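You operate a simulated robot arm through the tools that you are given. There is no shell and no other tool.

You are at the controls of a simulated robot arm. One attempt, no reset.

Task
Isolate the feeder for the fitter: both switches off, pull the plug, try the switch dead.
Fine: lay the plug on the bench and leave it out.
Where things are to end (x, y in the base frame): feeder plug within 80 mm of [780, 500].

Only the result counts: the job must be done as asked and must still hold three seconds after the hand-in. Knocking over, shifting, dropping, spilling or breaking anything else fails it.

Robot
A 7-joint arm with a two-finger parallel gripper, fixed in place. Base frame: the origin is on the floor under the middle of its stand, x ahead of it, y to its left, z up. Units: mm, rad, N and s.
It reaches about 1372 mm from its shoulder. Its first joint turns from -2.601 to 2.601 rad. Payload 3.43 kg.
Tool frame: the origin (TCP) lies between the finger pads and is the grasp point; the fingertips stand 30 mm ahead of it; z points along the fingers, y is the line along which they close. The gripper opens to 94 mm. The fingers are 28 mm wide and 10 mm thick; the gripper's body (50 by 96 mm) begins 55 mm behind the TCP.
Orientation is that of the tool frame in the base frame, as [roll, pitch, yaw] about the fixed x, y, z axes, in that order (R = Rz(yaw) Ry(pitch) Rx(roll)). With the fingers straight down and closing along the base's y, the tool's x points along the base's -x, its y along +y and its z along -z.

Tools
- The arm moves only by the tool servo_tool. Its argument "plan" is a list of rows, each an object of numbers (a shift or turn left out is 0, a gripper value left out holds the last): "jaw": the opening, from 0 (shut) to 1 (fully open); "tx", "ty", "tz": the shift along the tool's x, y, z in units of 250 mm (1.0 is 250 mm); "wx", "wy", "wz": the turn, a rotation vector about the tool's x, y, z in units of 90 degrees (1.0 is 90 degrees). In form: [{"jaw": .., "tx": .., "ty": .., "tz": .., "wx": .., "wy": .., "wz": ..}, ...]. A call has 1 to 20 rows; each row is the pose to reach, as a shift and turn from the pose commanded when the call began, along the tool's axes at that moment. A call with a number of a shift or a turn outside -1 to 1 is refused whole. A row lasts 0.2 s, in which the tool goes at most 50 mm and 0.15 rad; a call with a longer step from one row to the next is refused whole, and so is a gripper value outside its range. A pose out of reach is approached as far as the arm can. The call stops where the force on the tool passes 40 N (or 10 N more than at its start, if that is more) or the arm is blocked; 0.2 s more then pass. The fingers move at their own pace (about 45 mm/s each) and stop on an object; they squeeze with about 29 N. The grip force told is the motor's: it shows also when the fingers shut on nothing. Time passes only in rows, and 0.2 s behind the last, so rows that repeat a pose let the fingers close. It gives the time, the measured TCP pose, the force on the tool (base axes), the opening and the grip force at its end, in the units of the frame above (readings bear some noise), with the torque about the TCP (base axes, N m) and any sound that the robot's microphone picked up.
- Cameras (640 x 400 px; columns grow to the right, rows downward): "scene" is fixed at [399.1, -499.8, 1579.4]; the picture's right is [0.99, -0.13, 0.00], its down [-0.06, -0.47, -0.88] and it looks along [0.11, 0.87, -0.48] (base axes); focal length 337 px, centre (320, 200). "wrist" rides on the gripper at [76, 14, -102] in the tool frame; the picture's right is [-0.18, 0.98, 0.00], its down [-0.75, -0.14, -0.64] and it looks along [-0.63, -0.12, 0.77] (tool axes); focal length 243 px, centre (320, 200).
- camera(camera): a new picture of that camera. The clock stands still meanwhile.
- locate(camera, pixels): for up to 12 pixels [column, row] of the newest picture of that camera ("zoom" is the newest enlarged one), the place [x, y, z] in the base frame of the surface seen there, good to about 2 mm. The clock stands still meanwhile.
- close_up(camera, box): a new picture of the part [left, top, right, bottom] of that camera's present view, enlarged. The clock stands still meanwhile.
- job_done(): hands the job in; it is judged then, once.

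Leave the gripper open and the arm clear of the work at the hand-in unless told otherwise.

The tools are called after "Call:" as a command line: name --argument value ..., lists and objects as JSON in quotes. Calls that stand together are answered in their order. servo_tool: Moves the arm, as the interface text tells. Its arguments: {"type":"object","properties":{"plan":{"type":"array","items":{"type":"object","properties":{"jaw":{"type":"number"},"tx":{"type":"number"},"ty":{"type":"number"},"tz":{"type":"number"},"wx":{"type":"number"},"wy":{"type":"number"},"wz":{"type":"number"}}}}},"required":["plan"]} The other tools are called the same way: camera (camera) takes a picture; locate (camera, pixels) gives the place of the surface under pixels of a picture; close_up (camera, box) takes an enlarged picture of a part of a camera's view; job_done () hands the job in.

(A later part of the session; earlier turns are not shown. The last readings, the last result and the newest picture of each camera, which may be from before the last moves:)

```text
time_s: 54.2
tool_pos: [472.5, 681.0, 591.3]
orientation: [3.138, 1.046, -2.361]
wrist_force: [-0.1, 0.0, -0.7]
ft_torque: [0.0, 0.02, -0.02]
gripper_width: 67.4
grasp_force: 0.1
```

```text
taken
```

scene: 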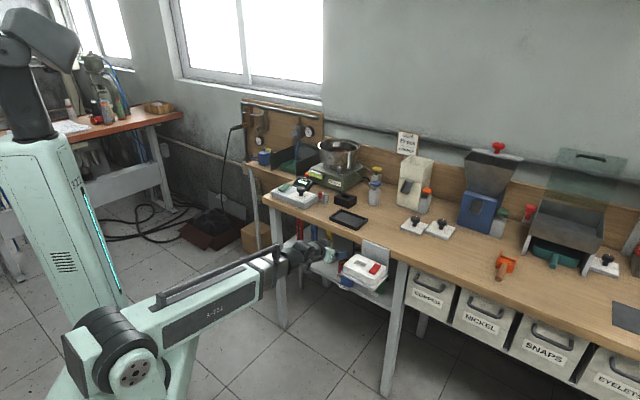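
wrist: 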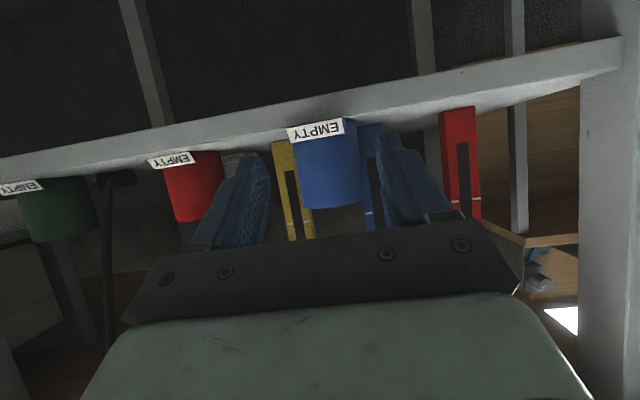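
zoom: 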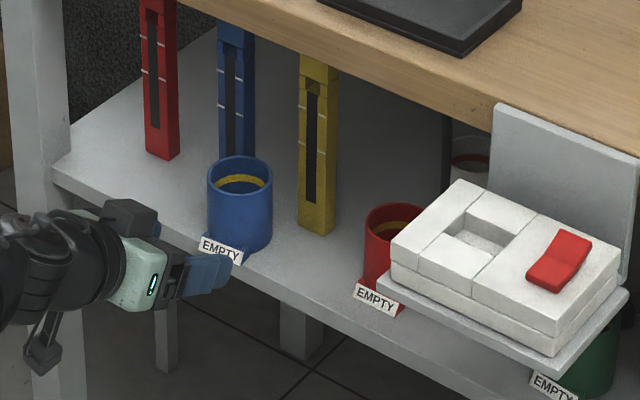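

The blue cup stands safely in its temporary spot. Next is the plug: I raise the hand a little, move 120 mm right in front of the shelf, narrow the jaw to about 30 mm, and then swing to point along the plug (azimuth about 8°, 38° down) short of it.

Call:
servo_tool --plan '[{"tx": -0.087, "tz": -0.05, "ty": -0.06, "jaw": 0.32}, {"tx": -0.173, "tz": -0.1, "ty": -0.18}, {"tx": -0.173, "tz": -0.1, "ty": -0.33}, {"tx": -0.173, "tz": -0.1, "ty": -0.48}, {"tx": -0.173, "tz": -0.1, "ty": -0.48}]'

Call:
servo_tool --plan '[{"tx": -0.013, "ty": -0.045, "tz": 0.024, "wx": 0.0569, "wy": 0.0143, "wz": 0.0384}, {"tx": -0.026, "ty": -0.09, "tz": 0.048, "wx": 0.1137, "wy": 0.0286, "wz": 0.0767}, {"tx": -0.039, "ty": -0.135, "tz": 0.072, "wx": 0.1706, "wy": 0.0429, "wz": 0.1151}, {"tx": -0.052, "ty": -0.181, "tz": 0.095, "wx": 0.2275, "wy": 0.0572, "wz": 0.1534}, {"tx": -0.065, "ty": -0.226, "tz": 0.119, "wx": 0.2843, "wy": 0.0715, "wz": 0.1918}, {"tx": -0.078, "ty": -0.271, "tz": 0.143, "wx": 0.3412, "wy": 0.0858, "wz": 0.2301}, {"tx": -0.078, "ty": -0.271, "tz": 0.143, "wx": 0.3412, "wy": 0.0858, "wz": 0.2301}]'

Call:
camera --camera "wrist"

Call:
camera --camera "scene"

```text
time_s: 55.4
tool_pos: [557.9, 597.1, 638.8]
orientation: [3.137, 1.048, -2.361]
wrist_force: [0.0, 0.3, 0.6]
ft_torque: [-0.01, 0.01, -0.01]
gripper_width: 30.4
grasp_force: 0.3
```

```text
time_s: 57.0
tool_pos: [634.2, 575.5, 640.9]
orientation: [3.138, 0.904, -3.007]
wrist_force: [-0.7, -0.6, 0.1]
ft_torque: [0.0, 0.01, 0.0]
gripper_width: 30.0
grasp_force: 0.0
```

```text
taken
```

wrist: 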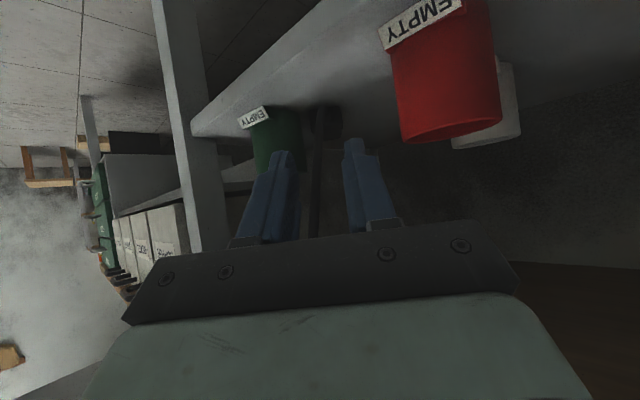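

```text
taken
```

scene: 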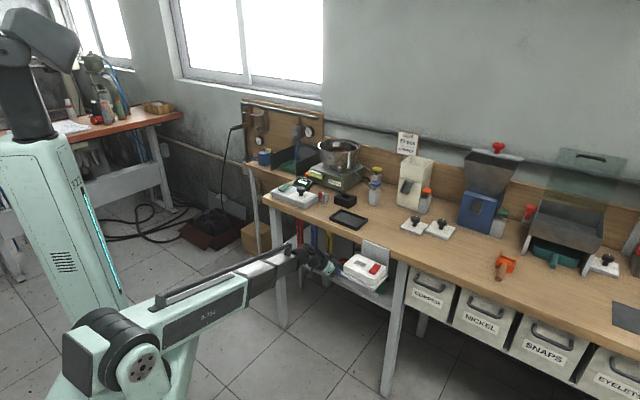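

I'm in the pre-pose, with the plug visible between the fingertips at about (322,125). I'll zoom in.

Call:
close_up --camera "wrist" --box '[240, 90, 400, 190]'

Call:
locate --camera "zoom" --pixels '[[270, 100], [310, 110], [360, 110], [390, 110], [300, 150], [330, 170], [360, 150], [320, 200], [310, 300], [330, 130], [120, 150], [230, 150]]'

```text
4.00 times, centred on (320, 140) of wrist
```

zoom: 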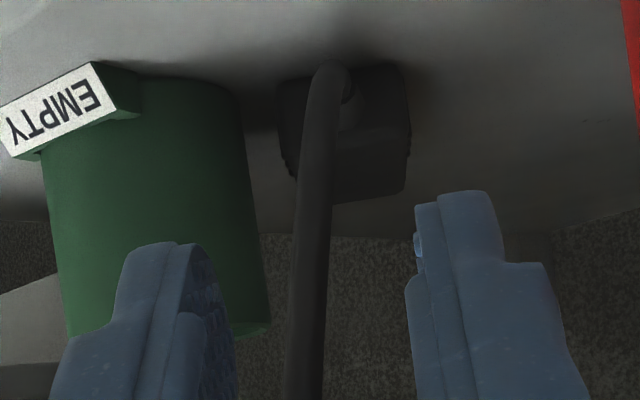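

```text
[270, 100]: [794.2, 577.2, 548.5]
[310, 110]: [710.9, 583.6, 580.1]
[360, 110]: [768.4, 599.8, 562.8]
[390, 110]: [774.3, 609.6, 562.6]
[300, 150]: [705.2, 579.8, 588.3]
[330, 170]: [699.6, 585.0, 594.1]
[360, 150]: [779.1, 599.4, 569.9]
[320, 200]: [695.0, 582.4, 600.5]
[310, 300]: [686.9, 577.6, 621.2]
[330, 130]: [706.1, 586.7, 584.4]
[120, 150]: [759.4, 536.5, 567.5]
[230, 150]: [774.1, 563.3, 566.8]
```

The plug's rear face and strain relief sit straight ahead between the fingers, with the cable passing between them. I narrow to 26 mm and advance about 70% of the way, then check.

Call:
servo_tool --plan '[{"tx": -0.015, "ty": 0.001, "tz": 0.09, "jaw": 0.277}, {"tx": -0.03, "ty": 0.003, "tz": 0.18}, {"tx": -0.045, "ty": 0.004, "tz": 0.265}, {"tx": -0.06, "ty": 0.006, "tz": 0.347}, {"tx": -0.06, "ty": 0.006, "tz": 0.347}]'

Call:
camera --camera "wrist"

Call:
close_up --camera "wrist" --box '[230, 80, 410, 200]'

```text
time_s: 58.2
tool_pos: [709.6, 588.9, 599.1]
orientation: [3.137, 0.905, -3.006]
wrist_force: [-0.3, -0.1, 0.2]
ft_torque: [-0.02, -0.03, -0.01]
gripper_width: 26.1
grasp_force: 0.1
```

```text
taken
```

wrist: 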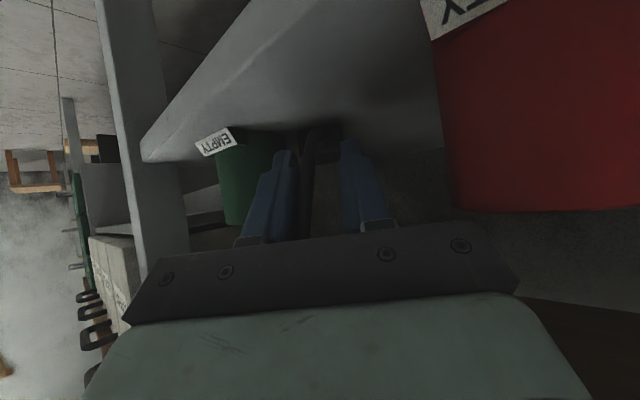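

```text
3.33 times, centred on (320, 140) of wrist
```

zoom: 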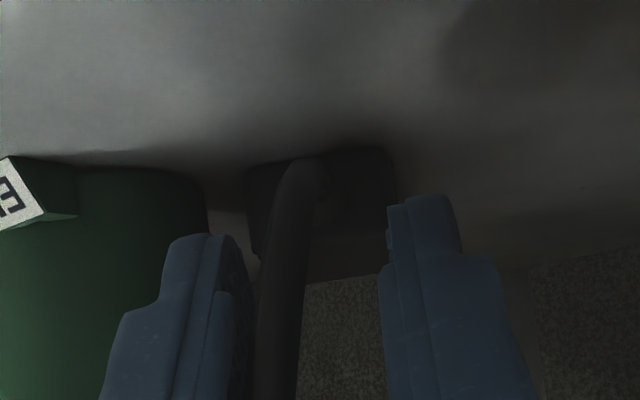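

Aligned: the rear face is centred between the fingers, the green cup is clear. I advance the last 38 mm along the approach to put the fingertips beside the strain relief.

Call:
servo_tool --plan '[{"tx": -0.009, "ty": -0.001, "tz": 0.05}, {"tx": -0.018, "ty": -0.001, "tz": 0.1}, {"tx": -0.027, "ty": -0.002, "tz": 0.15}, {"tx": -0.027, "ty": -0.002, "tz": 0.15}]'

Call:
camera --camera "wrist"

Call:
close_up --camera "wrist" --box '[250, 100, 394, 190]'

```text
time_s: 59.2
tool_pos: [744.9, 592.7, 584.3]
orientation: [3.141, 0.908, -3.006]
wrist_force: [-2.9, -1.7, 5.7]
ft_torque: [-0.08, -0.14, -0.07]
gripper_width: 26.2
grasp_force: 0.3
```

```text
taken
```

wrist: 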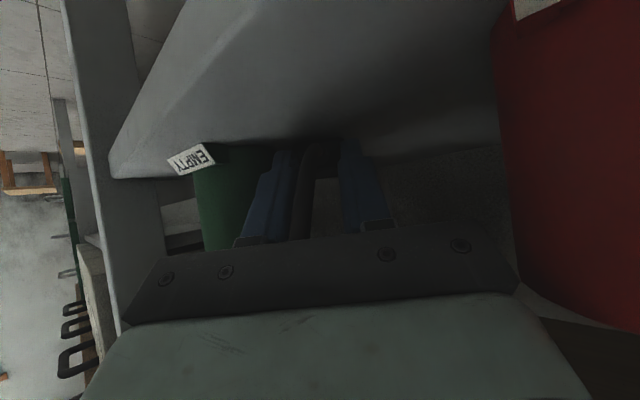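

```text
4.44 times, centred on (322, 145) of wrist
```

zoom: 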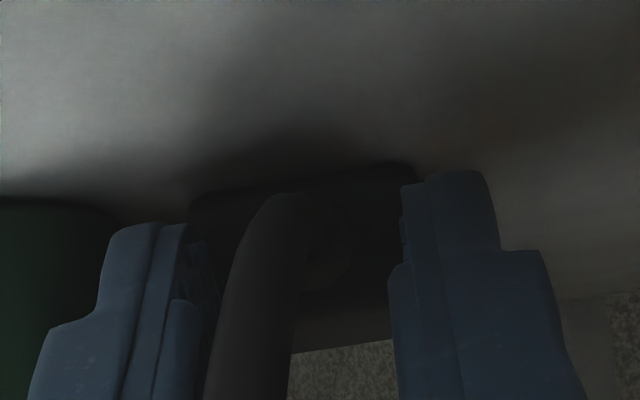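

There's a slight contact of 6 N at the tips (shelf or plug edge). The strain relief is between the fingers, so I close now.

Call:
servo_tool --plan '[{"tx": -0.006, "jaw": 0}, {"tx": -0.006, "jaw": 0}, {"tx": -0.006, "jaw": 0}, {"tx": -0.006, "jaw": 0}]'

Call:
close_up --camera "wrist" --box '[250, 100, 394, 190]'

```text
time_s: 60.2
tool_pos: [746.4, 593.8, 584.3]
orientation: [3.14, 0.906, -3.006]
wrist_force: [-0.4, -0.4, 0.3]
ft_torque: [0.01, -0.03, 0.01]
gripper_width: 0.2
grasp_force: 29.1
```

```text
4.44 times, centred on (322, 145) of wrist
```

zoom: 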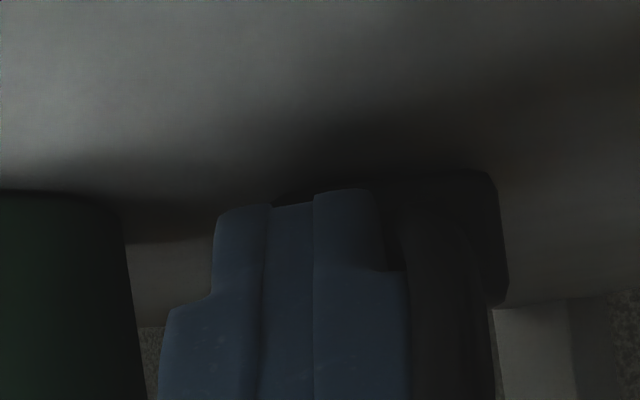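

The fingers closed on nothing and the plug got nudged to the left (+y). I open slightly, retreat 60 mm back, and look again.

Call:
servo_tool --plan '[{"jaw": 0.1, "tz": -0.04}, {"tz": -0.12, "tx": -0.02}, {"tz": -0.24, "tx": -0.03, "jaw": 0.3}, {"tz": -0.24, "tx": -0.03}]'

Call:
camera --camera "wrist"

Call:
close_up --camera "wrist" --box '[250, 80, 410, 180]'

```text
time_s: 61.2
tool_pos: [703.4, 586.1, 625.2]
orientation: [3.141, 0.905, -3.004]
wrist_force: [0.0, 0.1, 0.5]
ft_torque: [0.01, 0.0, 0.01]
gripper_width: 27.9
grasp_force: 0.1
```

```text
taken
```

wrist: 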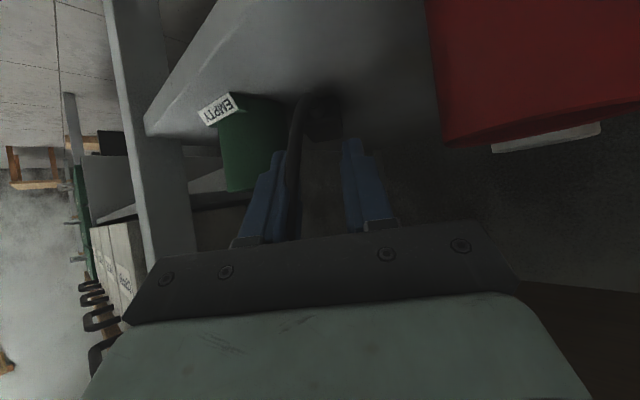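

```text
4.00 times, centred on (330, 130) of wrist
```

zoom: 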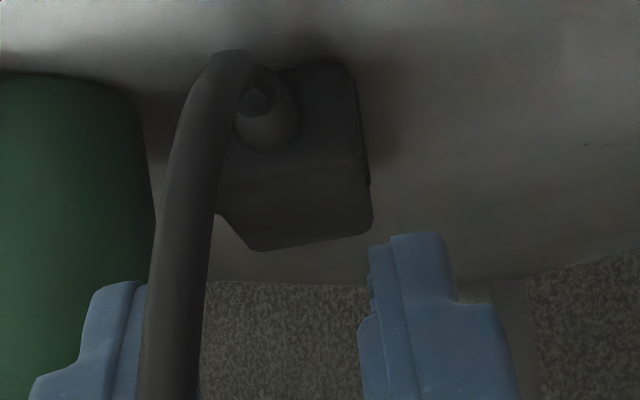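

The plug with its strain relief is clearly visible at zoom (265,120). I'll measure it again.

Call:
locate --camera "zoom" --pixels '[[262, 98], [275, 120], [290, 135], [265, 145], [330, 90], [350, 130], [365, 165], [365, 215], [260, 240], [225, 200], [310, 200], [290, 170]]'

Call:
locate --camera "zoom" --pixels '[[345, 70], [360, 100], [370, 225], [320, 235], [240, 180], [300, 165], [340, 160], [230, 60], [210, 100], [140, 130], [150, 230], [60, 100]]'

```text
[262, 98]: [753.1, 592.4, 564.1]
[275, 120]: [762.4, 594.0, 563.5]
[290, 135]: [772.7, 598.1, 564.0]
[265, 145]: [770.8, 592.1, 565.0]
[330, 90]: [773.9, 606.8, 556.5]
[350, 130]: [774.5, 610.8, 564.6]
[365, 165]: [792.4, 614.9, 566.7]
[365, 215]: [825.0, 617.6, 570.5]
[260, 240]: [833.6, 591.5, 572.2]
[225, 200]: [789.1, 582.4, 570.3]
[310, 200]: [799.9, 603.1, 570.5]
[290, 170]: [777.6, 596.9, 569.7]
```

```text
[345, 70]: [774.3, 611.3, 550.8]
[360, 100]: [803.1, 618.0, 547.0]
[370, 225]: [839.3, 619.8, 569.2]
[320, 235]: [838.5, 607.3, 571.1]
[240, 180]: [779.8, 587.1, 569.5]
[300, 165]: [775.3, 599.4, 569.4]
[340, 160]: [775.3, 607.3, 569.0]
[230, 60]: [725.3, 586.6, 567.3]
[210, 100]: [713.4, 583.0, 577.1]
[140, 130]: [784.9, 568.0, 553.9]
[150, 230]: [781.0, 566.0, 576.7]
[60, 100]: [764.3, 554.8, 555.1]
```

The plug axis is now about 7.5°, with the strain relief from (753,592) to (773,595) and its rear face at x≈774. Last time the fingertips hit the body's top edge because the hand was too steep. I re-pose to a flatter approach (azimuth 15°, 25° down) about 42 mm behind and above.

Call:
servo_tool --plan '[{"tx": 0.008, "ty": -0.011, "tz": 0.001, "wx": -0.023, "wy": -0.049, "wz": -0.014}, {"tx": 0.016, "ty": -0.021, "tz": 0.002, "wx": -0.046, "wy": -0.098, "wz": -0.028}, {"tx": 0.024, "ty": -0.032, "tz": 0.003, "wx": -0.0693, "wy": -0.1464, "wz": -0.0426}, {"tx": 0.024, "ty": -0.032, "tz": 0.003, "wx": -0.0693, "wy": -0.1464, "wz": -0.0426}]'

Call:
camera --camera "wrist"

Call:
close_up --camera "wrist" --box '[250, 80, 410, 180]'

```text
time_s: 62.2
tool_pos: [700.9, 577.9, 618.8]
orientation: [3.137, 1.137, -2.879]
wrist_force: [0.3, -0.5, 0.6]
ft_torque: [-0.02, -0.02, -0.03]
gripper_width: 28.3
grasp_force: 0.1
```

```text
taken
```

wrist: 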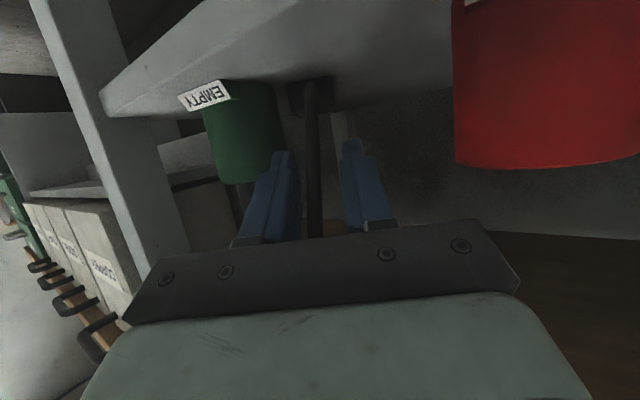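

```text
4.00 times, centred on (330, 130) of wrist
```

zoom: 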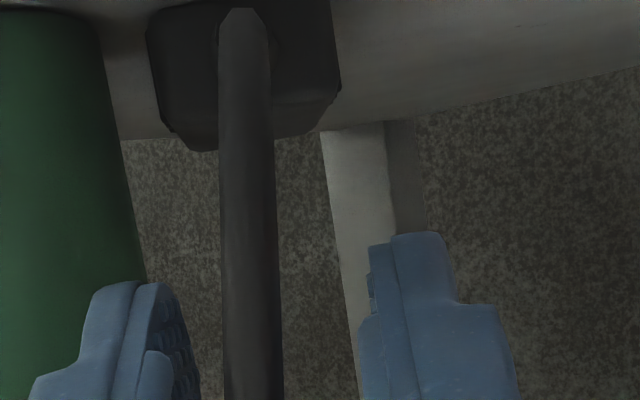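

Good pose. The strain relief is behind the cable in the middle between the fingers. I advance and descend to the grip point (742,588.6,577) in small steps with a 26 mm opening.

Call:
servo_tool --plan '[{"tx": 0.02, "tz": 0.056, "jaw": 0.277}, {"tx": 0.04, "tz": 0.112}, {"tx": 0.06, "tz": 0.168}, {"tx": 0.072, "tz": 0.2, "ty": -0.001}, {"tx": 0.08, "tz": 0.2245, "ty": -0.001}, {"tx": 0.08, "tz": 0.2245, "ty": -0.001}]'

Call:
camera --camera "wrist"

Call:
close_up --camera "wrist" --box '[250, 80, 410, 180]'

```text
time_s: 63.6
tool_pos: [741.8, 589.6, 578.2]
orientation: [3.139, 1.136, -2.88]
wrist_force: [0.0, -0.7, -0.2]
ft_torque: [-0.01, -0.02, 0.01]
gripper_width: 26.2
grasp_force: 0.0
```

```text
taken
```

wrist: 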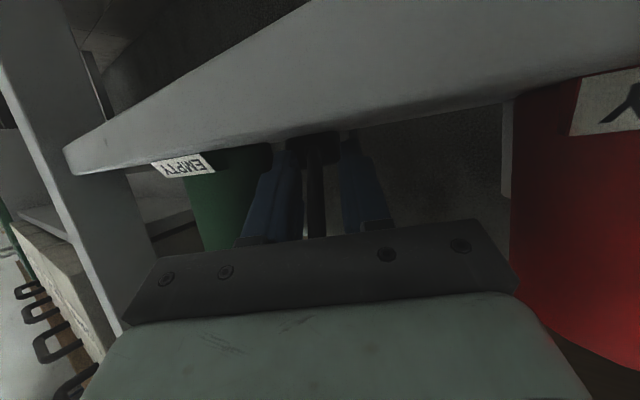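

```text
4.00 times, centred on (330, 130) of wrist
```

zoom: 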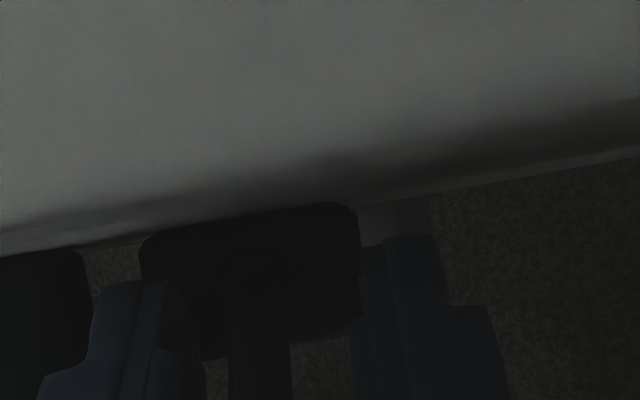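

No contact, and the fingers are at both sides of the strain relief. I lower 2 mm more and close.

Call:
servo_tool --plan '[{"tx": 0.0075, "tz": 0.0035}, {"tx": 0.0075, "tz": 0.0035, "jaw": 0}, {"tx": 0.0075, "tz": 0.0035, "jaw": 0}, {"tx": 0.0075, "tz": 0.0035, "jaw": 0}]'

Call:
close_up --camera "wrist" --box '[250, 80, 410, 180]'

```text
time_s: 64.6
tool_pos: [741.7, 591.1, 575.8]
orientation: [3.137, 1.138, -2.88]
wrist_force: [-0.5, 0.1, -0.7]
ft_torque: [0.0, -0.01, -0.01]
gripper_width: 0.0
grasp_force: 29.2
```

```text
4.00 times, centred on (330, 130) of wrist
```

zoom: 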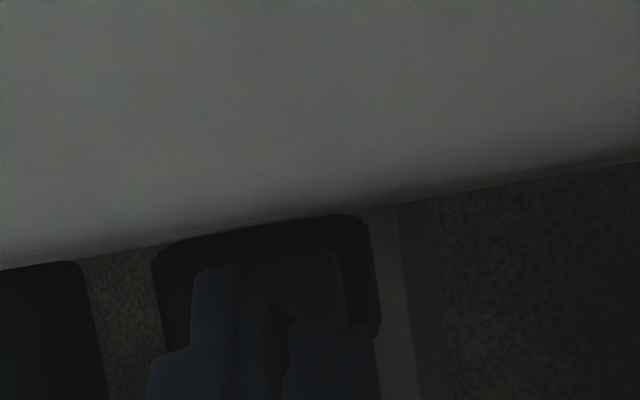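

The fingers closed on nothing again, so the strain relief evidently can't be gripped and only the body can. The green cup is too close to the body's right side. I'll nudge the plug's rear-right corner with closed fingertips forward-left, away from the green cup, to make room. First I retreat and pitch steeper so the camera clears the shelf.

Call:
servo_tool --plan '[{"tx": -0.019, "ty": -0.014, "tz": -0.097, "jaw": 0}, {"tx": -0.038, "ty": -0.028, "tz": -0.194}, {"tx": -0.038, "ty": -0.028, "tz": -0.194, "wy": 0.07}, {"tx": -0.038, "ty": -0.028, "tz": -0.194, "wy": 0.145}, {"tx": -0.038, "ty": -0.028, "tz": -0.194, "wy": 0.145}]'

Call:
close_up --camera "wrist" --box '[240, 60, 432, 180]'

Call:
camera --camera "wrist"

```text
time_s: 65.8
tool_pos: [704.9, 571.0, 606.2]
orientation: [3.139, 0.908, -2.878]
wrist_force: [-0.2, -0.8, 0.2]
ft_torque: [0.01, 0.0, 0.0]
gripper_width: 0.0
grasp_force: 29.0
```

```text
3.33 times, centred on (336, 120) of wrist
```

zoom: 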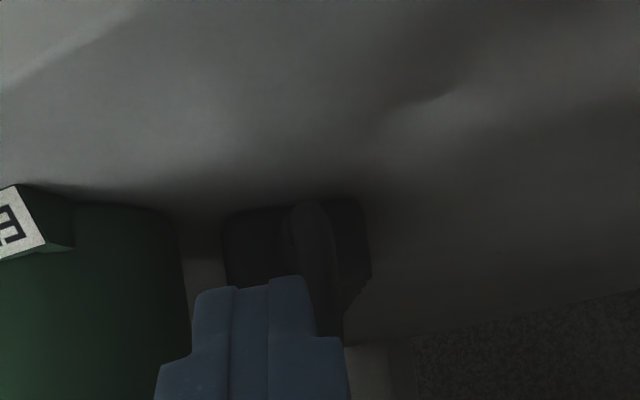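

```text
taken
```

wrist: 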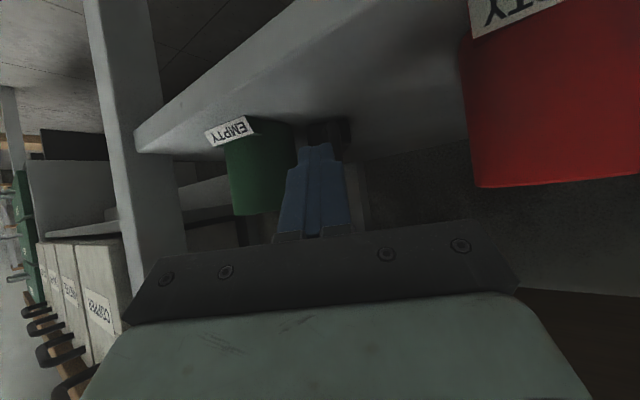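

I bring the closed tips behind the plug's rear-right face.

Call:
servo_tool --plan '[{"tz": 0.06, "ty": -0.008}, {"tz": 0.12, "ty": -0.016}, {"tz": 0.16, "ty": -0.021}, {"tz": 0.163, "ty": -0.021}]'

Call:
close_up --camera "wrist" --box '[240, 80, 400, 180]'

```text
time_s: 66.8
tool_pos: [739.5, 575.9, 581.1]
orientation: [3.141, 0.908, -2.878]
wrist_force: [0.0, 0.2, 0.8]
ft_torque: [0.01, 0.02, 0.01]
gripper_width: 0.0
grasp_force: 29.2
```

```text
4.00 times, centred on (320, 130) of wrist
```

zoom: 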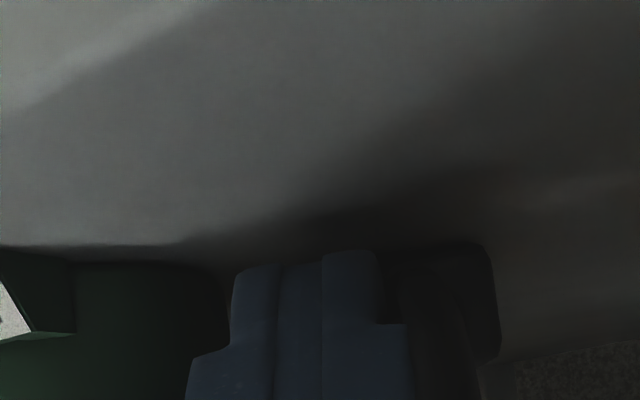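

Now the nudge: I push 36 mm along azimuth 30°, slowly.

Call:
servo_tool --plan '[{"tx": -0.014, "ty": 0.006, "tz": 0.018}, {"tx": -0.028, "ty": 0.012, "tz": 0.036}, {"tx": -0.042, "ty": 0.018, "tz": 0.054}, {"tx": -0.057, "ty": 0.025, "tz": 0.073}, {"tx": -0.071, "ty": 0.031, "tz": 0.091}, {"tx": -0.0857, "ty": 0.037, "tz": 0.11}, {"tx": -0.0857, "ty": 0.037, "tz": 0.11}]'

Call:
close_up --camera "wrist" --box '[240, 80, 400, 180]'

```text
time_s: 68.4
tool_pos: [770.5, 593.7, 581.3]
orientation: [3.141, 0.909, -2.876]
wrist_force: [0.2, -0.3, -0.4]
ft_torque: [0.0, 0.03, -0.02]
gripper_width: 0.0
grasp_force: 29.1
```

```text
4.00 times, centred on (320, 130) of wrist
```

zoom: 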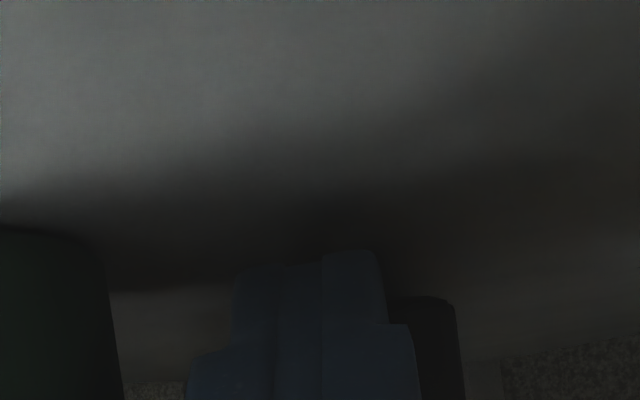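

I retreat up and back to inspect the result.

Call:
servo_tool --plan '[{"tx": 0.012, "ty": -0.003, "tz": -0.1}, {"tx": 0.026, "ty": -0.006, "tz": -0.2}, {"tx": 0.041, "ty": -0.01, "tz": -0.313}, {"tx": 0.041, "ty": -0.01, "tz": -0.313, "jaw": 0.5}, {"tx": 0.041, "ty": -0.01, "tz": -0.313, "jaw": 0.5}, {"tx": 0.041, "ty": -0.01, "tz": -0.313, "jaw": 0.5}]'

Call:
camera --camera "wrist"

Call:
close_up --camera "wrist" --box '[240, 60, 400, 160]'

```text
time_s: 69.8
tool_pos: [703.5, 572.3, 620.2]
orientation: [3.14, 0.91, -2.878]
wrist_force: [0.0, -0.6, 0.0]
ft_torque: [0.02, 0.01, -0.02]
gripper_width: 47.0
grasp_force: 0.0
```

```text
taken
```

wrist: 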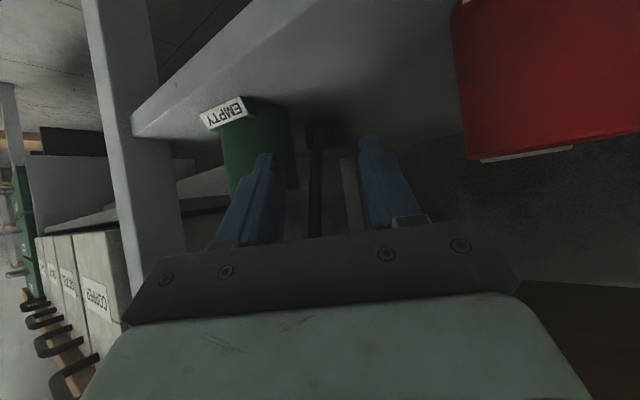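

```text
4.00 times, centred on (320, 110) of wrist
```

zoom: 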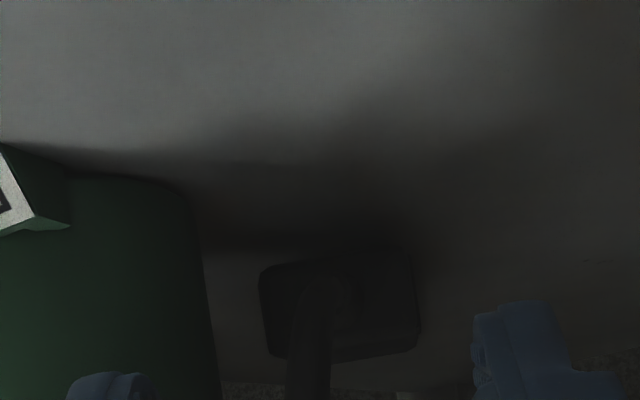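

The plug moved away from the green cup. I'll measure its new outline.

Call:
locate --camera "zoom" --pixels '[[268, 300], [410, 270], [412, 335], [275, 350], [370, 290], [370, 345], [345, 280], [330, 290], [390, 345], [350, 350], [210, 250], [150, 200]]'

Call:
locate --camera "wrist" --pixels '[[338, 147], [344, 140], [330, 148], [307, 146], [320, 148], [315, 180], [316, 160], [290, 150], [480, 130], [520, 150], [560, 140], [500, 160]]'

```text
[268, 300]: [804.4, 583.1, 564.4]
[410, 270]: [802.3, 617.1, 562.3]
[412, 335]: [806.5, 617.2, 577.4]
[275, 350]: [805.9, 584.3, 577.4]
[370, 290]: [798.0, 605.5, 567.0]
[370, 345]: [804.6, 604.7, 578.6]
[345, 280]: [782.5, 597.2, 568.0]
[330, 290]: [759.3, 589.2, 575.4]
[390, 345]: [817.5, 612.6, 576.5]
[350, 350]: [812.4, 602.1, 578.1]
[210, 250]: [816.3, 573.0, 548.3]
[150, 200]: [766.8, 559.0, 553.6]
```

```text
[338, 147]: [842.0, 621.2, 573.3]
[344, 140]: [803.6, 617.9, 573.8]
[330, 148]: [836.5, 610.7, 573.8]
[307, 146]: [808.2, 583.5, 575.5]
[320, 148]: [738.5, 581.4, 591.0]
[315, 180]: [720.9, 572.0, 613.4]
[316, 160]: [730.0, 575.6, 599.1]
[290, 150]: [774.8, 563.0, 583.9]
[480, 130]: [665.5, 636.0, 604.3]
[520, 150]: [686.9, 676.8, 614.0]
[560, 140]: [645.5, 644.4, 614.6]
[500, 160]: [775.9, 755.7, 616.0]
```

The plug now has its rear face at x≈804 between y≈583 and 617.5, with its axis about 5° and the rear lifted slightly by the taut cable (length about 280 mm). The right side is now clear of the green cup. I set a pre-pose right behind and above it (azimuth −1°, 34° down) with a 44 mm opening.

Call:
servo_tool --plan '[{"tx": -0.025, "ty": 0.017, "tz": 0.045, "wx": 0.036, "wy": -0.011, "wz": 0.026, "jaw": 0.468}, {"tx": -0.05, "ty": 0.034, "tz": 0.09, "wx": 0.072, "wy": -0.021, "wz": 0.052}, {"tx": -0.074, "ty": 0.051, "tz": 0.135, "wx": 0.108, "wy": -0.032, "wz": 0.079}, {"tx": -0.099, "ty": 0.068, "tz": 0.18, "wx": 0.1449, "wy": -0.043, "wz": 0.105}, {"tx": -0.099, "ty": 0.068, "tz": 0.18, "wx": 0.1449, "wy": -0.043, "wz": 0.105}]'

Call:
camera --camera "wrist"

Call:
close_up --camera "wrist" --box '[240, 90, 400, 190]'

```text
time_s: 71.0
tool_pos: [748.9, 603.6, 612.5]
orientation: [3.14, 0.978, 3.124]
wrist_force: [-0.1, 0.9, 0.1]
ft_torque: [0.03, 0.0, -0.02]
gripper_width: 44.0
grasp_force: 0.0
```

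```text
taken
```

wrist: 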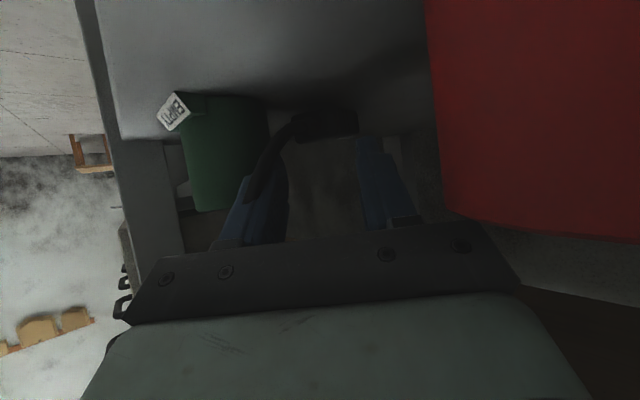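

```text
4.00 times, centred on (320, 140) of wrist
```

zoom: 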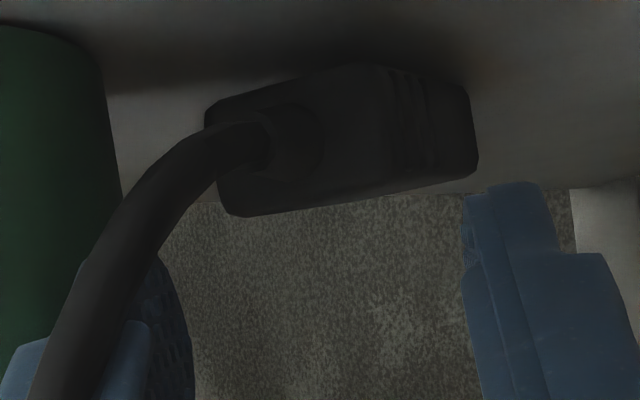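

The view shows the plug turned (its ridged left side faces us now). I'll re-measure.

Call:
locate --camera "zoom" --pixels '[[225, 105], [330, 90], [240, 205], [360, 185], [380, 80], [470, 95], [470, 170], [410, 180], [300, 200], [290, 140], [240, 150], [100, 60]]'

Call:
locate --camera "zoom" --pixels '[[350, 140], [400, 130], [440, 130], [330, 205], [450, 180], [220, 190], [215, 130], [120, 220], [80, 320], [160, 180], [110, 150], [60, 30]]'

```text
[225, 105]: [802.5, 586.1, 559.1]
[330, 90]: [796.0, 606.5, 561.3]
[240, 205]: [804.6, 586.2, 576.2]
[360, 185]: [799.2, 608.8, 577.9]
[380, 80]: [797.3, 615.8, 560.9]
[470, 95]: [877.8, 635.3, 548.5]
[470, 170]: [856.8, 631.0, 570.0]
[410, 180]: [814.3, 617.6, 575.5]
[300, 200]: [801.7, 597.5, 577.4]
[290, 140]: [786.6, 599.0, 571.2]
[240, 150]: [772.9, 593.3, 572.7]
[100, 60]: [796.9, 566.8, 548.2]
```

```text
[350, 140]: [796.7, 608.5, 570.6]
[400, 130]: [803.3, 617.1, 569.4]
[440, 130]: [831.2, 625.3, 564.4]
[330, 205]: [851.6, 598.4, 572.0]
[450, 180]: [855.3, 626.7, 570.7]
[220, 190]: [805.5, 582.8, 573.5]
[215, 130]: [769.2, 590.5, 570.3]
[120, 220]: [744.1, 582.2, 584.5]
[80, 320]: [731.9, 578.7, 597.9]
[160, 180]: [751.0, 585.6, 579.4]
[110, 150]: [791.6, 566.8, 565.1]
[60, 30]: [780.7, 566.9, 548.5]
```

The plug axis is about 13°, with rear corners at (804,584) and (798,616). With the hand at −1° and a 44 mm opening there are about 3.5 mm margins. I advance to (798,602.5,585).

Call:
servo_tool --plan '[{"tx": -0.003, "tz": 0.045}, {"tx": -0.006, "tz": 0.09}, {"tx": -0.01, "tz": 0.135}, {"tx": -0.014, "tz": 0.18}, {"tx": -0.0185, "tz": 0.2245, "ty": -0.001}, {"tx": -0.0185, "tz": 0.2245, "ty": -0.001}]'

Call:
camera --camera "wrist"

Call:
close_up --camera "wrist" --box '[240, 90, 400, 190]'

```text
time_s: 72.4
tool_pos: [797.4, 602.8, 583.1]
orientation: [3.139, 0.978, 3.123]
wrist_force: [-0.8, -0.4, 0.2]
ft_torque: [-0.02, -0.04, 0.04]
gripper_width: 44.5
grasp_force: 0.0
```

```text
taken
```

wrist: 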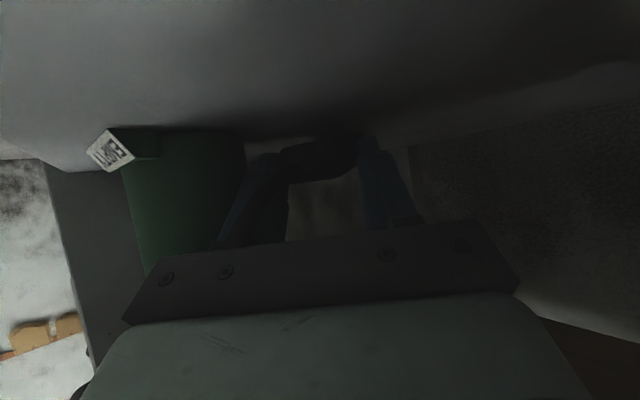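

```text
4.00 times, centred on (320, 140) of wrist
```

zoom: 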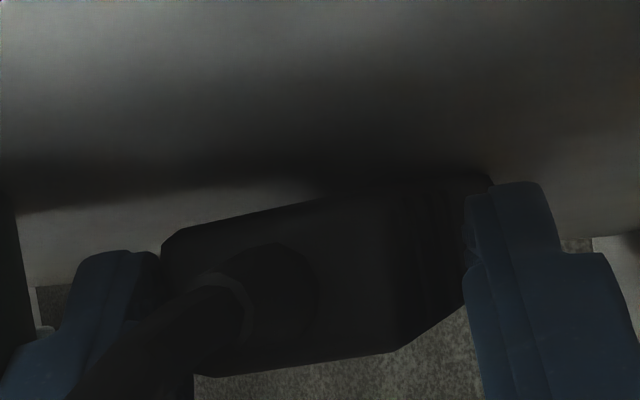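

The plug body lies between both fingers with no contact forces. Close.

Call:
servo_tool --plan '[{"jaw": 0.3}, {"jaw": 0.2}, {"jaw": 0}, {"jaw": 0}, {"jaw": 0}]'

Call:
close_up --camera "wrist" --box '[240, 90, 400, 190]'

```text
time_s: 73.6
tool_pos: [797.7, 604.2, 584.2]
orientation: [3.14, 0.977, 3.123]
wrist_force: [0.3, 1.7, 1.5]
ft_torque: [0.02, -0.04, 0.07]
gripper_width: 35.1
grasp_force: 29.2
```

```text
4.00 times, centred on (320, 140) of wrist
```

zoom: 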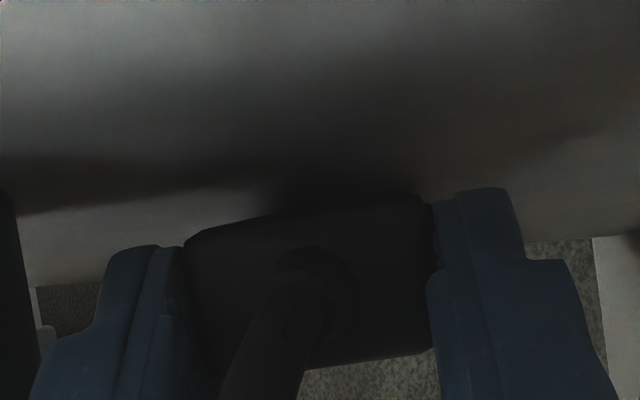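

Firm grip now: 35.1 mm on the body with 29 N. I lift it 12 mm, then back out along the way I came, slowly, watching the grip width.

Call:
servo_tool --plan '[{"tx": -0.02, "tz": -0.0134, "jaw": 0}, {"tx": -0.0398, "tz": -0.0268}, {"tx": -0.034, "ty": -0.0015, "tz": -0.07}, {"tx": -0.028, "ty": -0.003, "tz": -0.113}, {"tx": -0.022, "ty": -0.0045, "tz": -0.156}, {"tx": -0.016, "ty": -0.006, "tz": -0.199}, {"tx": -0.0104, "ty": -0.007, "tz": -0.242}, {"tx": -0.0104, "ty": -0.007, "tz": -0.242}]'

Call:
camera --camera "wrist"

Call:
close_up --camera "wrist" --box '[240, 60, 432, 180]'

```text
time_s: 75.4
tool_pos: [748.0, 601.0, 620.3]
orientation: [3.138, 0.978, 3.123]
wrist_force: [-0.7, 0.4, -0.6]
ft_torque: [0.01, 0.05, -0.01]
gripper_width: 34.9
grasp_force: 28.8
```

```text
taken
```

wrist: 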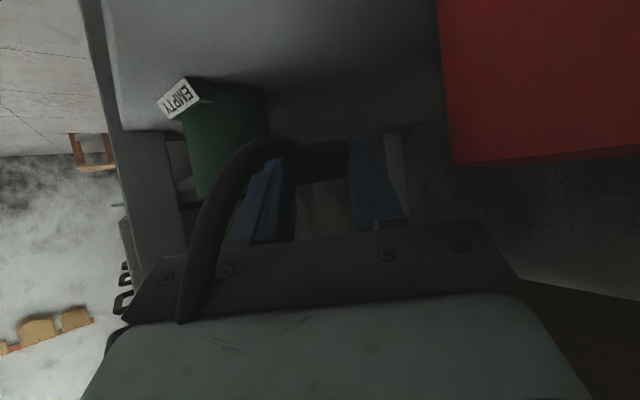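

```text
3.33 times, centred on (336, 120) of wrist
```

zoom: 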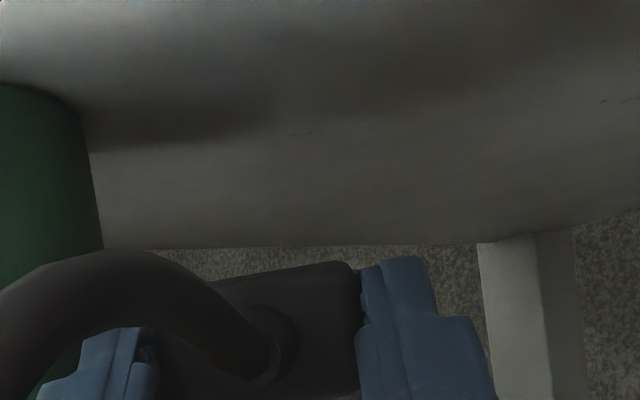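

The plug is held and out past the green cup. I continue out, turning to azimuth 22° and moving to (690,560,640).

Call:
servo_tool --plan '[{"tx": 0.0123, "ty": -0.0336, "tz": -0.047, "wx": -0.0424, "wz": -0.0286, "jaw": 0}, {"tx": 0.0247, "ty": -0.0672, "tz": -0.094, "wx": -0.0848, "wz": -0.0572}, {"tx": 0.037, "ty": -0.1008, "tz": -0.141, "wx": -0.1271, "wz": -0.0857}, {"tx": 0.0494, "ty": -0.1344, "tz": -0.188, "wx": -0.1695, "wz": -0.1143}, {"tx": 0.0617, "ty": -0.168, "tz": -0.235, "wx": -0.2119, "wz": -0.1429}, {"tx": 0.0617, "ty": -0.168, "tz": -0.235, "wx": -0.2119, "wz": -0.1429}]'

Call:
camera --camera "wrist"

Call:
close_up --camera "scene" --box '[270, 220, 430, 320]'

```text
time_s: 76.8
tool_pos: [690.7, 560.0, 639.3]
orientation: [3.139, 0.978, -2.756]
wrist_force: [0.7, 0.5, -0.5]
ft_torque: [0.05, 0.02, -0.02]
gripper_width: 35.1
grasp_force: 29.4
```

```text
taken
```

wrist: 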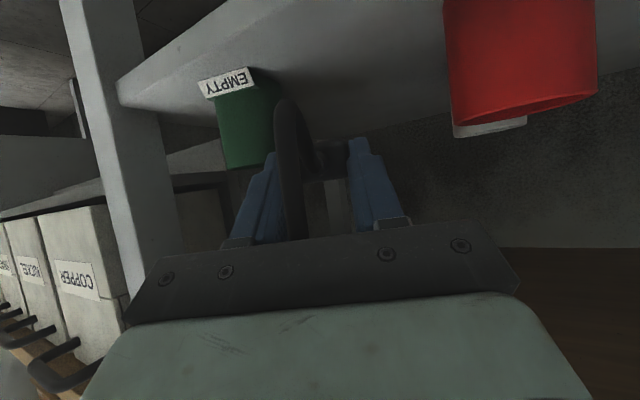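

```text
4.00 times, centred on (350, 270) of scene
```

zoom: 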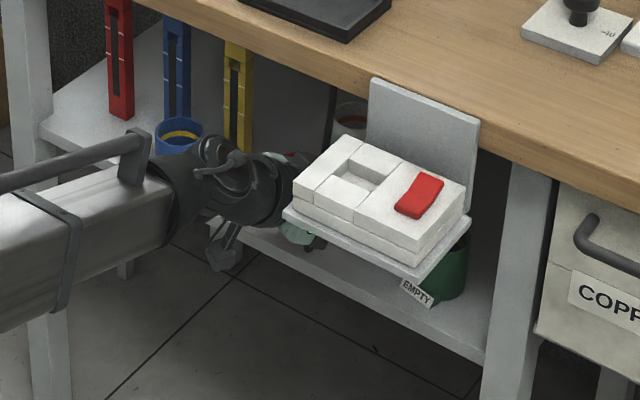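

Still held (35.1 mm). I back out fully in front of the bench: to azimuth 45°, (534,506,650).

Call:
servo_tool --plan '[{"tx": 0.067, "ty": 0.0068, "tz": -0.115, "wx": -0.0422, "wz": -0.0285, "jaw": 0}, {"tx": 0.134, "ty": 0.0136, "tz": -0.23, "wx": -0.0844, "wz": -0.0569}, {"tx": 0.201, "ty": 0.0204, "tz": -0.344, "wx": -0.1265, "wz": -0.0854}, {"tx": 0.268, "ty": 0.0272, "tz": -0.459, "wx": -0.1687, "wz": -0.1138}, {"tx": 0.335, "ty": 0.034, "tz": -0.574, "wx": -0.2109, "wz": -0.1423}, {"tx": 0.335, "ty": 0.034, "tz": -0.574, "wx": -0.2109, "wz": -0.1423}]'

Call:
camera --camera "wrist"

Call:
close_up --camera "scene" --box '[270, 220, 430, 320]'

```text
time_s: 78.2
tool_pos: [534.3, 502.1, 652.4]
orientation: [3.141, 0.98, -2.357]
wrist_force: [0.6, -0.3, -1.2]
ft_torque: [-0.02, 0.01, 0.04]
gripper_width: 35.3
grasp_force: 28.9
```

```text
taken
```

wrist: 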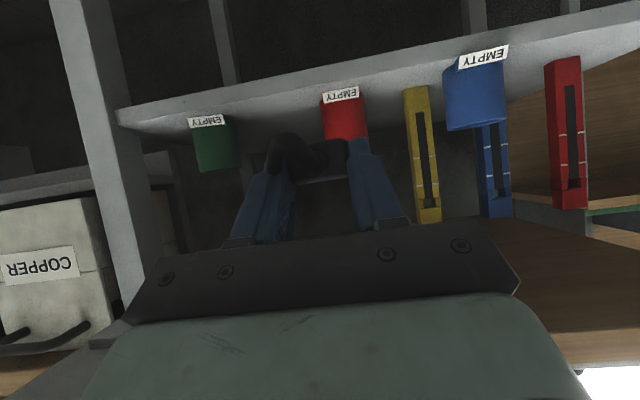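

```text
4.00 times, centred on (350, 270) of scene
```

zoom: 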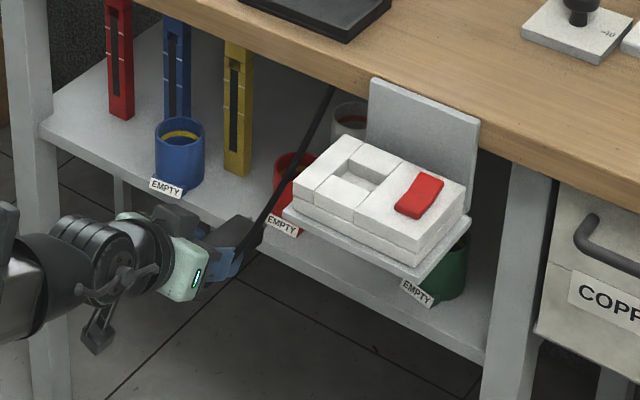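

The plug is out in front of the bench with the grip intact at 35.3 mm, and red and green are still in place. Now I raise straight up 283 mm in front of the bench edge, slowly.

Call:
servo_tool --plan '[{"tx": -0.1, "tz": -0.068, "jaw": 0}, {"tx": -0.22, "tz": -0.148}, {"tx": -0.34, "tz": -0.229}, {"tx": -0.46, "tz": -0.31}, {"tx": -0.58, "tz": -0.391}, {"tx": -0.7, "tz": -0.472}, {"tx": -0.82, "tz": -0.553}, {"tx": -0.938, "tz": -0.633}, {"tx": -0.938, "tz": -0.633}]'

Call:
camera --camera "scene"

Call:
close_up --camera "scene" --box '[260, 180, 420, 280]'

```text
time_s: 80.2
tool_pos: [533.9, 504.1, 933.0]
orientation: [3.14, 0.977, -2.357]
wrist_force: [0.3, 0.3, -0.7]
ft_torque: [-0.02, 0.04, -0.01]
gripper_width: 34.9
grasp_force: 29.1
```

```text
taken
```

scene: 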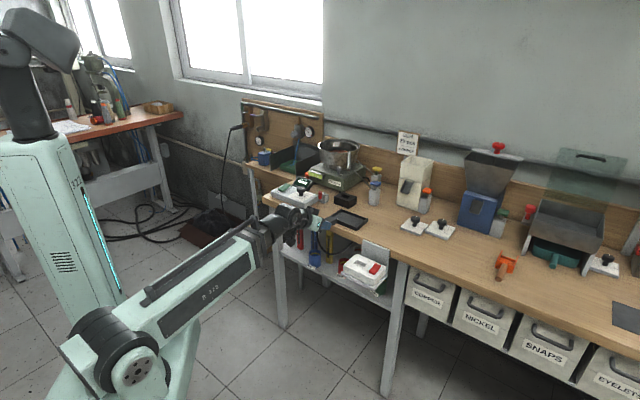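

```text
4.00 times, centred on (340, 230) of scene
```

zoom: 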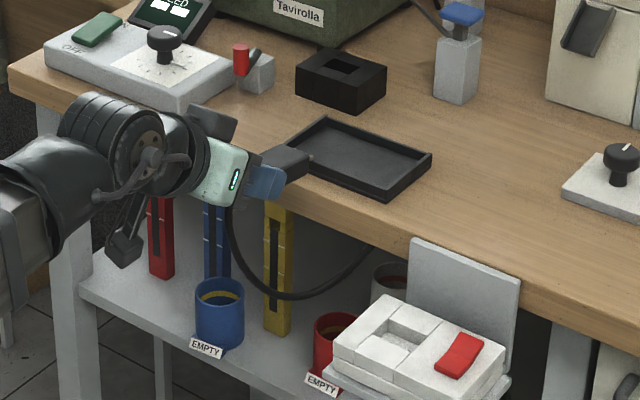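

The plug is held in front of the fingers and the cable hangs slack. I shift 175 mm right at this height, then 131 mm forward, bringing the plug over (780,500).

Call:
servo_tool --plan '[{"ty": -0.12, "jaw": 0}, {"ty": -0.26}, {"ty": -0.41}, {"ty": -0.56}, {"ty": -0.7}, {"ty": -0.7, "tx": -0.06, "tz": 0.088}, {"ty": -0.7, "tx": -0.14, "tz": 0.207}, {"ty": -0.7, "tx": -0.22, "tz": 0.326}, {"ty": -0.7, "tx": -0.293, "tz": 0.434}, {"ty": -0.7, "tx": -0.293, "tz": 0.434}]'

Call:
camera --camera "wrist"

Call:
close_up --camera "scene" --box '[310, 180, 438, 260]'

```text
time_s: 82.4
tool_pos: [753.6, 473.4, 935.7]
orientation: [3.139, 0.977, -2.36]
wrist_force: [-0.4, -0.4, 0.2]
ft_torque: [0.0, 0.01, -0.01]
gripper_width: 35.2
grasp_force: 28.6
```

```text
taken
```

wrist: 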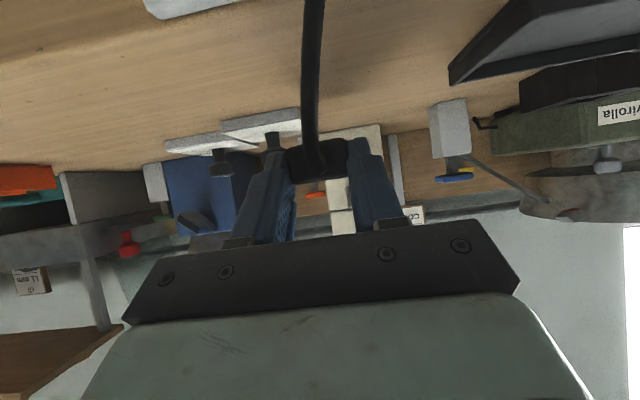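

```text
5.00 times, centred on (374, 220) of scene
```

zoom: 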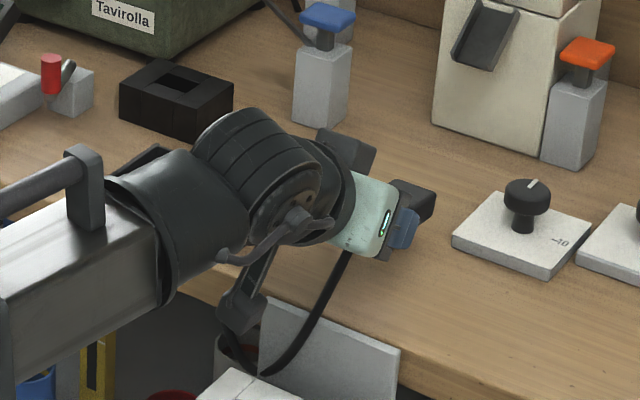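

Grip is still 35.2 mm, with TCP at (754,473,936) and the plug ahead over about (783,502). I'll measure the plug's height before lowering.

Call:
locate --camera "zoom" --pixels '[[395, 190], [415, 190], [430, 200], [425, 215], [433, 190], [410, 183], [405, 235], [340, 280], [460, 300], [420, 260]]'

Call:
close_up --camera "wrist" --box '[240, 100, 400, 200]'

```text
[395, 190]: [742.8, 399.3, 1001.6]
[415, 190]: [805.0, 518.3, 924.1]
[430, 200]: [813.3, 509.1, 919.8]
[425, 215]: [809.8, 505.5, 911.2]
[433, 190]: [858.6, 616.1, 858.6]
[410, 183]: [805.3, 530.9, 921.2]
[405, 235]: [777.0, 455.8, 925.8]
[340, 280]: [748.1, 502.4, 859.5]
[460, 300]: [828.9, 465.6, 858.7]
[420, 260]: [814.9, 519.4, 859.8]
```

```text
4.00 times, centred on (320, 150) of wrist
```

zoom: 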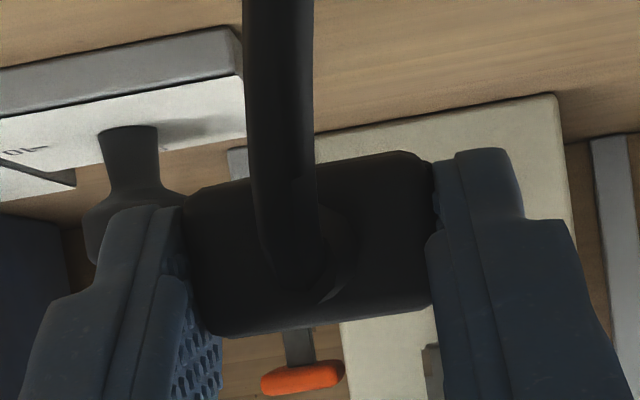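

The plug is nearly horizontal: front top at z≈921, bottom ≈901, front at about (810,520). I lower about 41 mm so it just touches the bench (z≈859.5).

Call:
servo_tool --plan '[{"tx": 0.0663, "tz": 0.0447, "jaw": 0}, {"tx": 0.116, "tz": 0.0783}, {"tx": 0.13, "tz": 0.0877}, {"tx": 0.1376, "tz": 0.0928}, {"tx": 0.1376, "tz": 0.0928}]'

Call:
close_up --camera "scene" --box '[340, 195, 436, 255]'

```text
time_s: 83.6
tool_pos: [751.6, 472.7, 893.7]
orientation: [3.139, 0.982, -2.359]
wrist_force: [1.3, -1.1, 11.2]
ft_torque: [0.56, -0.71, -0.13]
gripper_width: 35.5
grasp_force: 28.9
```

```text
6.67 times, centred on (388, 225) of scene
```

zoom: 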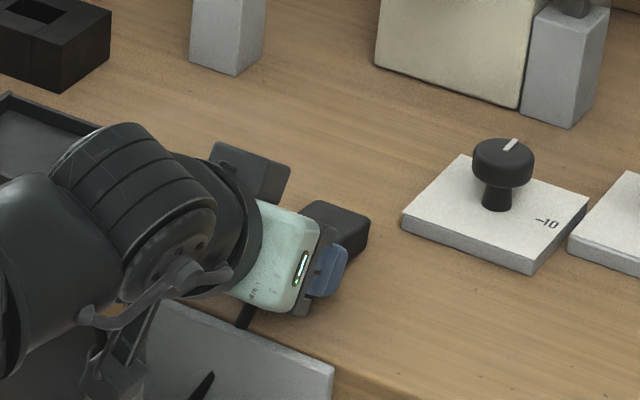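

The front edge of the plug touches the bench (11 N at about (815,523)). I ease up 1 mm, open gently, and watch it settle.

Call:
servo_tool --plan '[{"tx": -0.003, "tz": -0.002}, {"tx": -0.003, "tz": -0.002, "jaw": 0.42}, {"tx": -0.003, "tz": -0.002, "jaw": 0.5}, {"tx": -0.003, "tz": -0.002, "jaw": 0.5}, {"tx": -0.003, "tz": -0.002, "jaw": 0.5}]'

Call:
camera --camera "wrist"

Call:
close_up --camera "scene" --box '[340, 195, 436, 255]'

```text
time_s: 84.8
tool_pos: [750.5, 472.2, 893.2]
orientation: [3.14, 0.976, -2.358]
wrist_force: [-0.3, 0.1, -0.1]
ft_torque: [0.01, -0.02, -0.01]
gripper_width: 47.1
grasp_force: 0.2
```

```text
taken
```

wrist: 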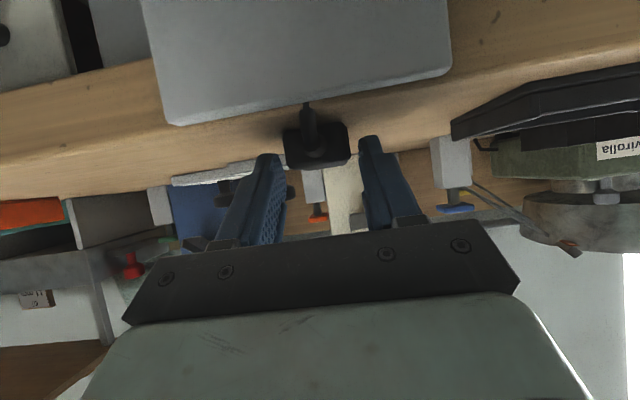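

```text
6.67 times, centred on (388, 225) of scene
```

zoom: 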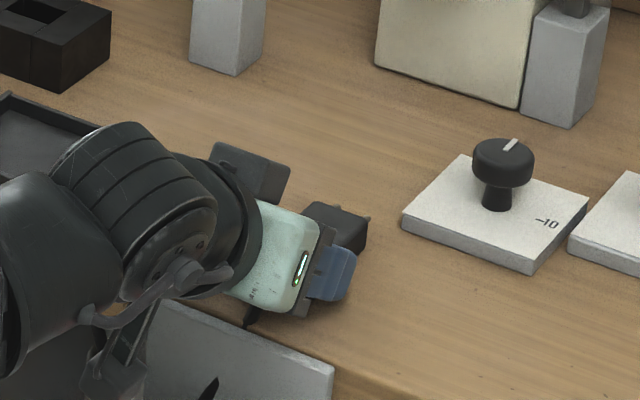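

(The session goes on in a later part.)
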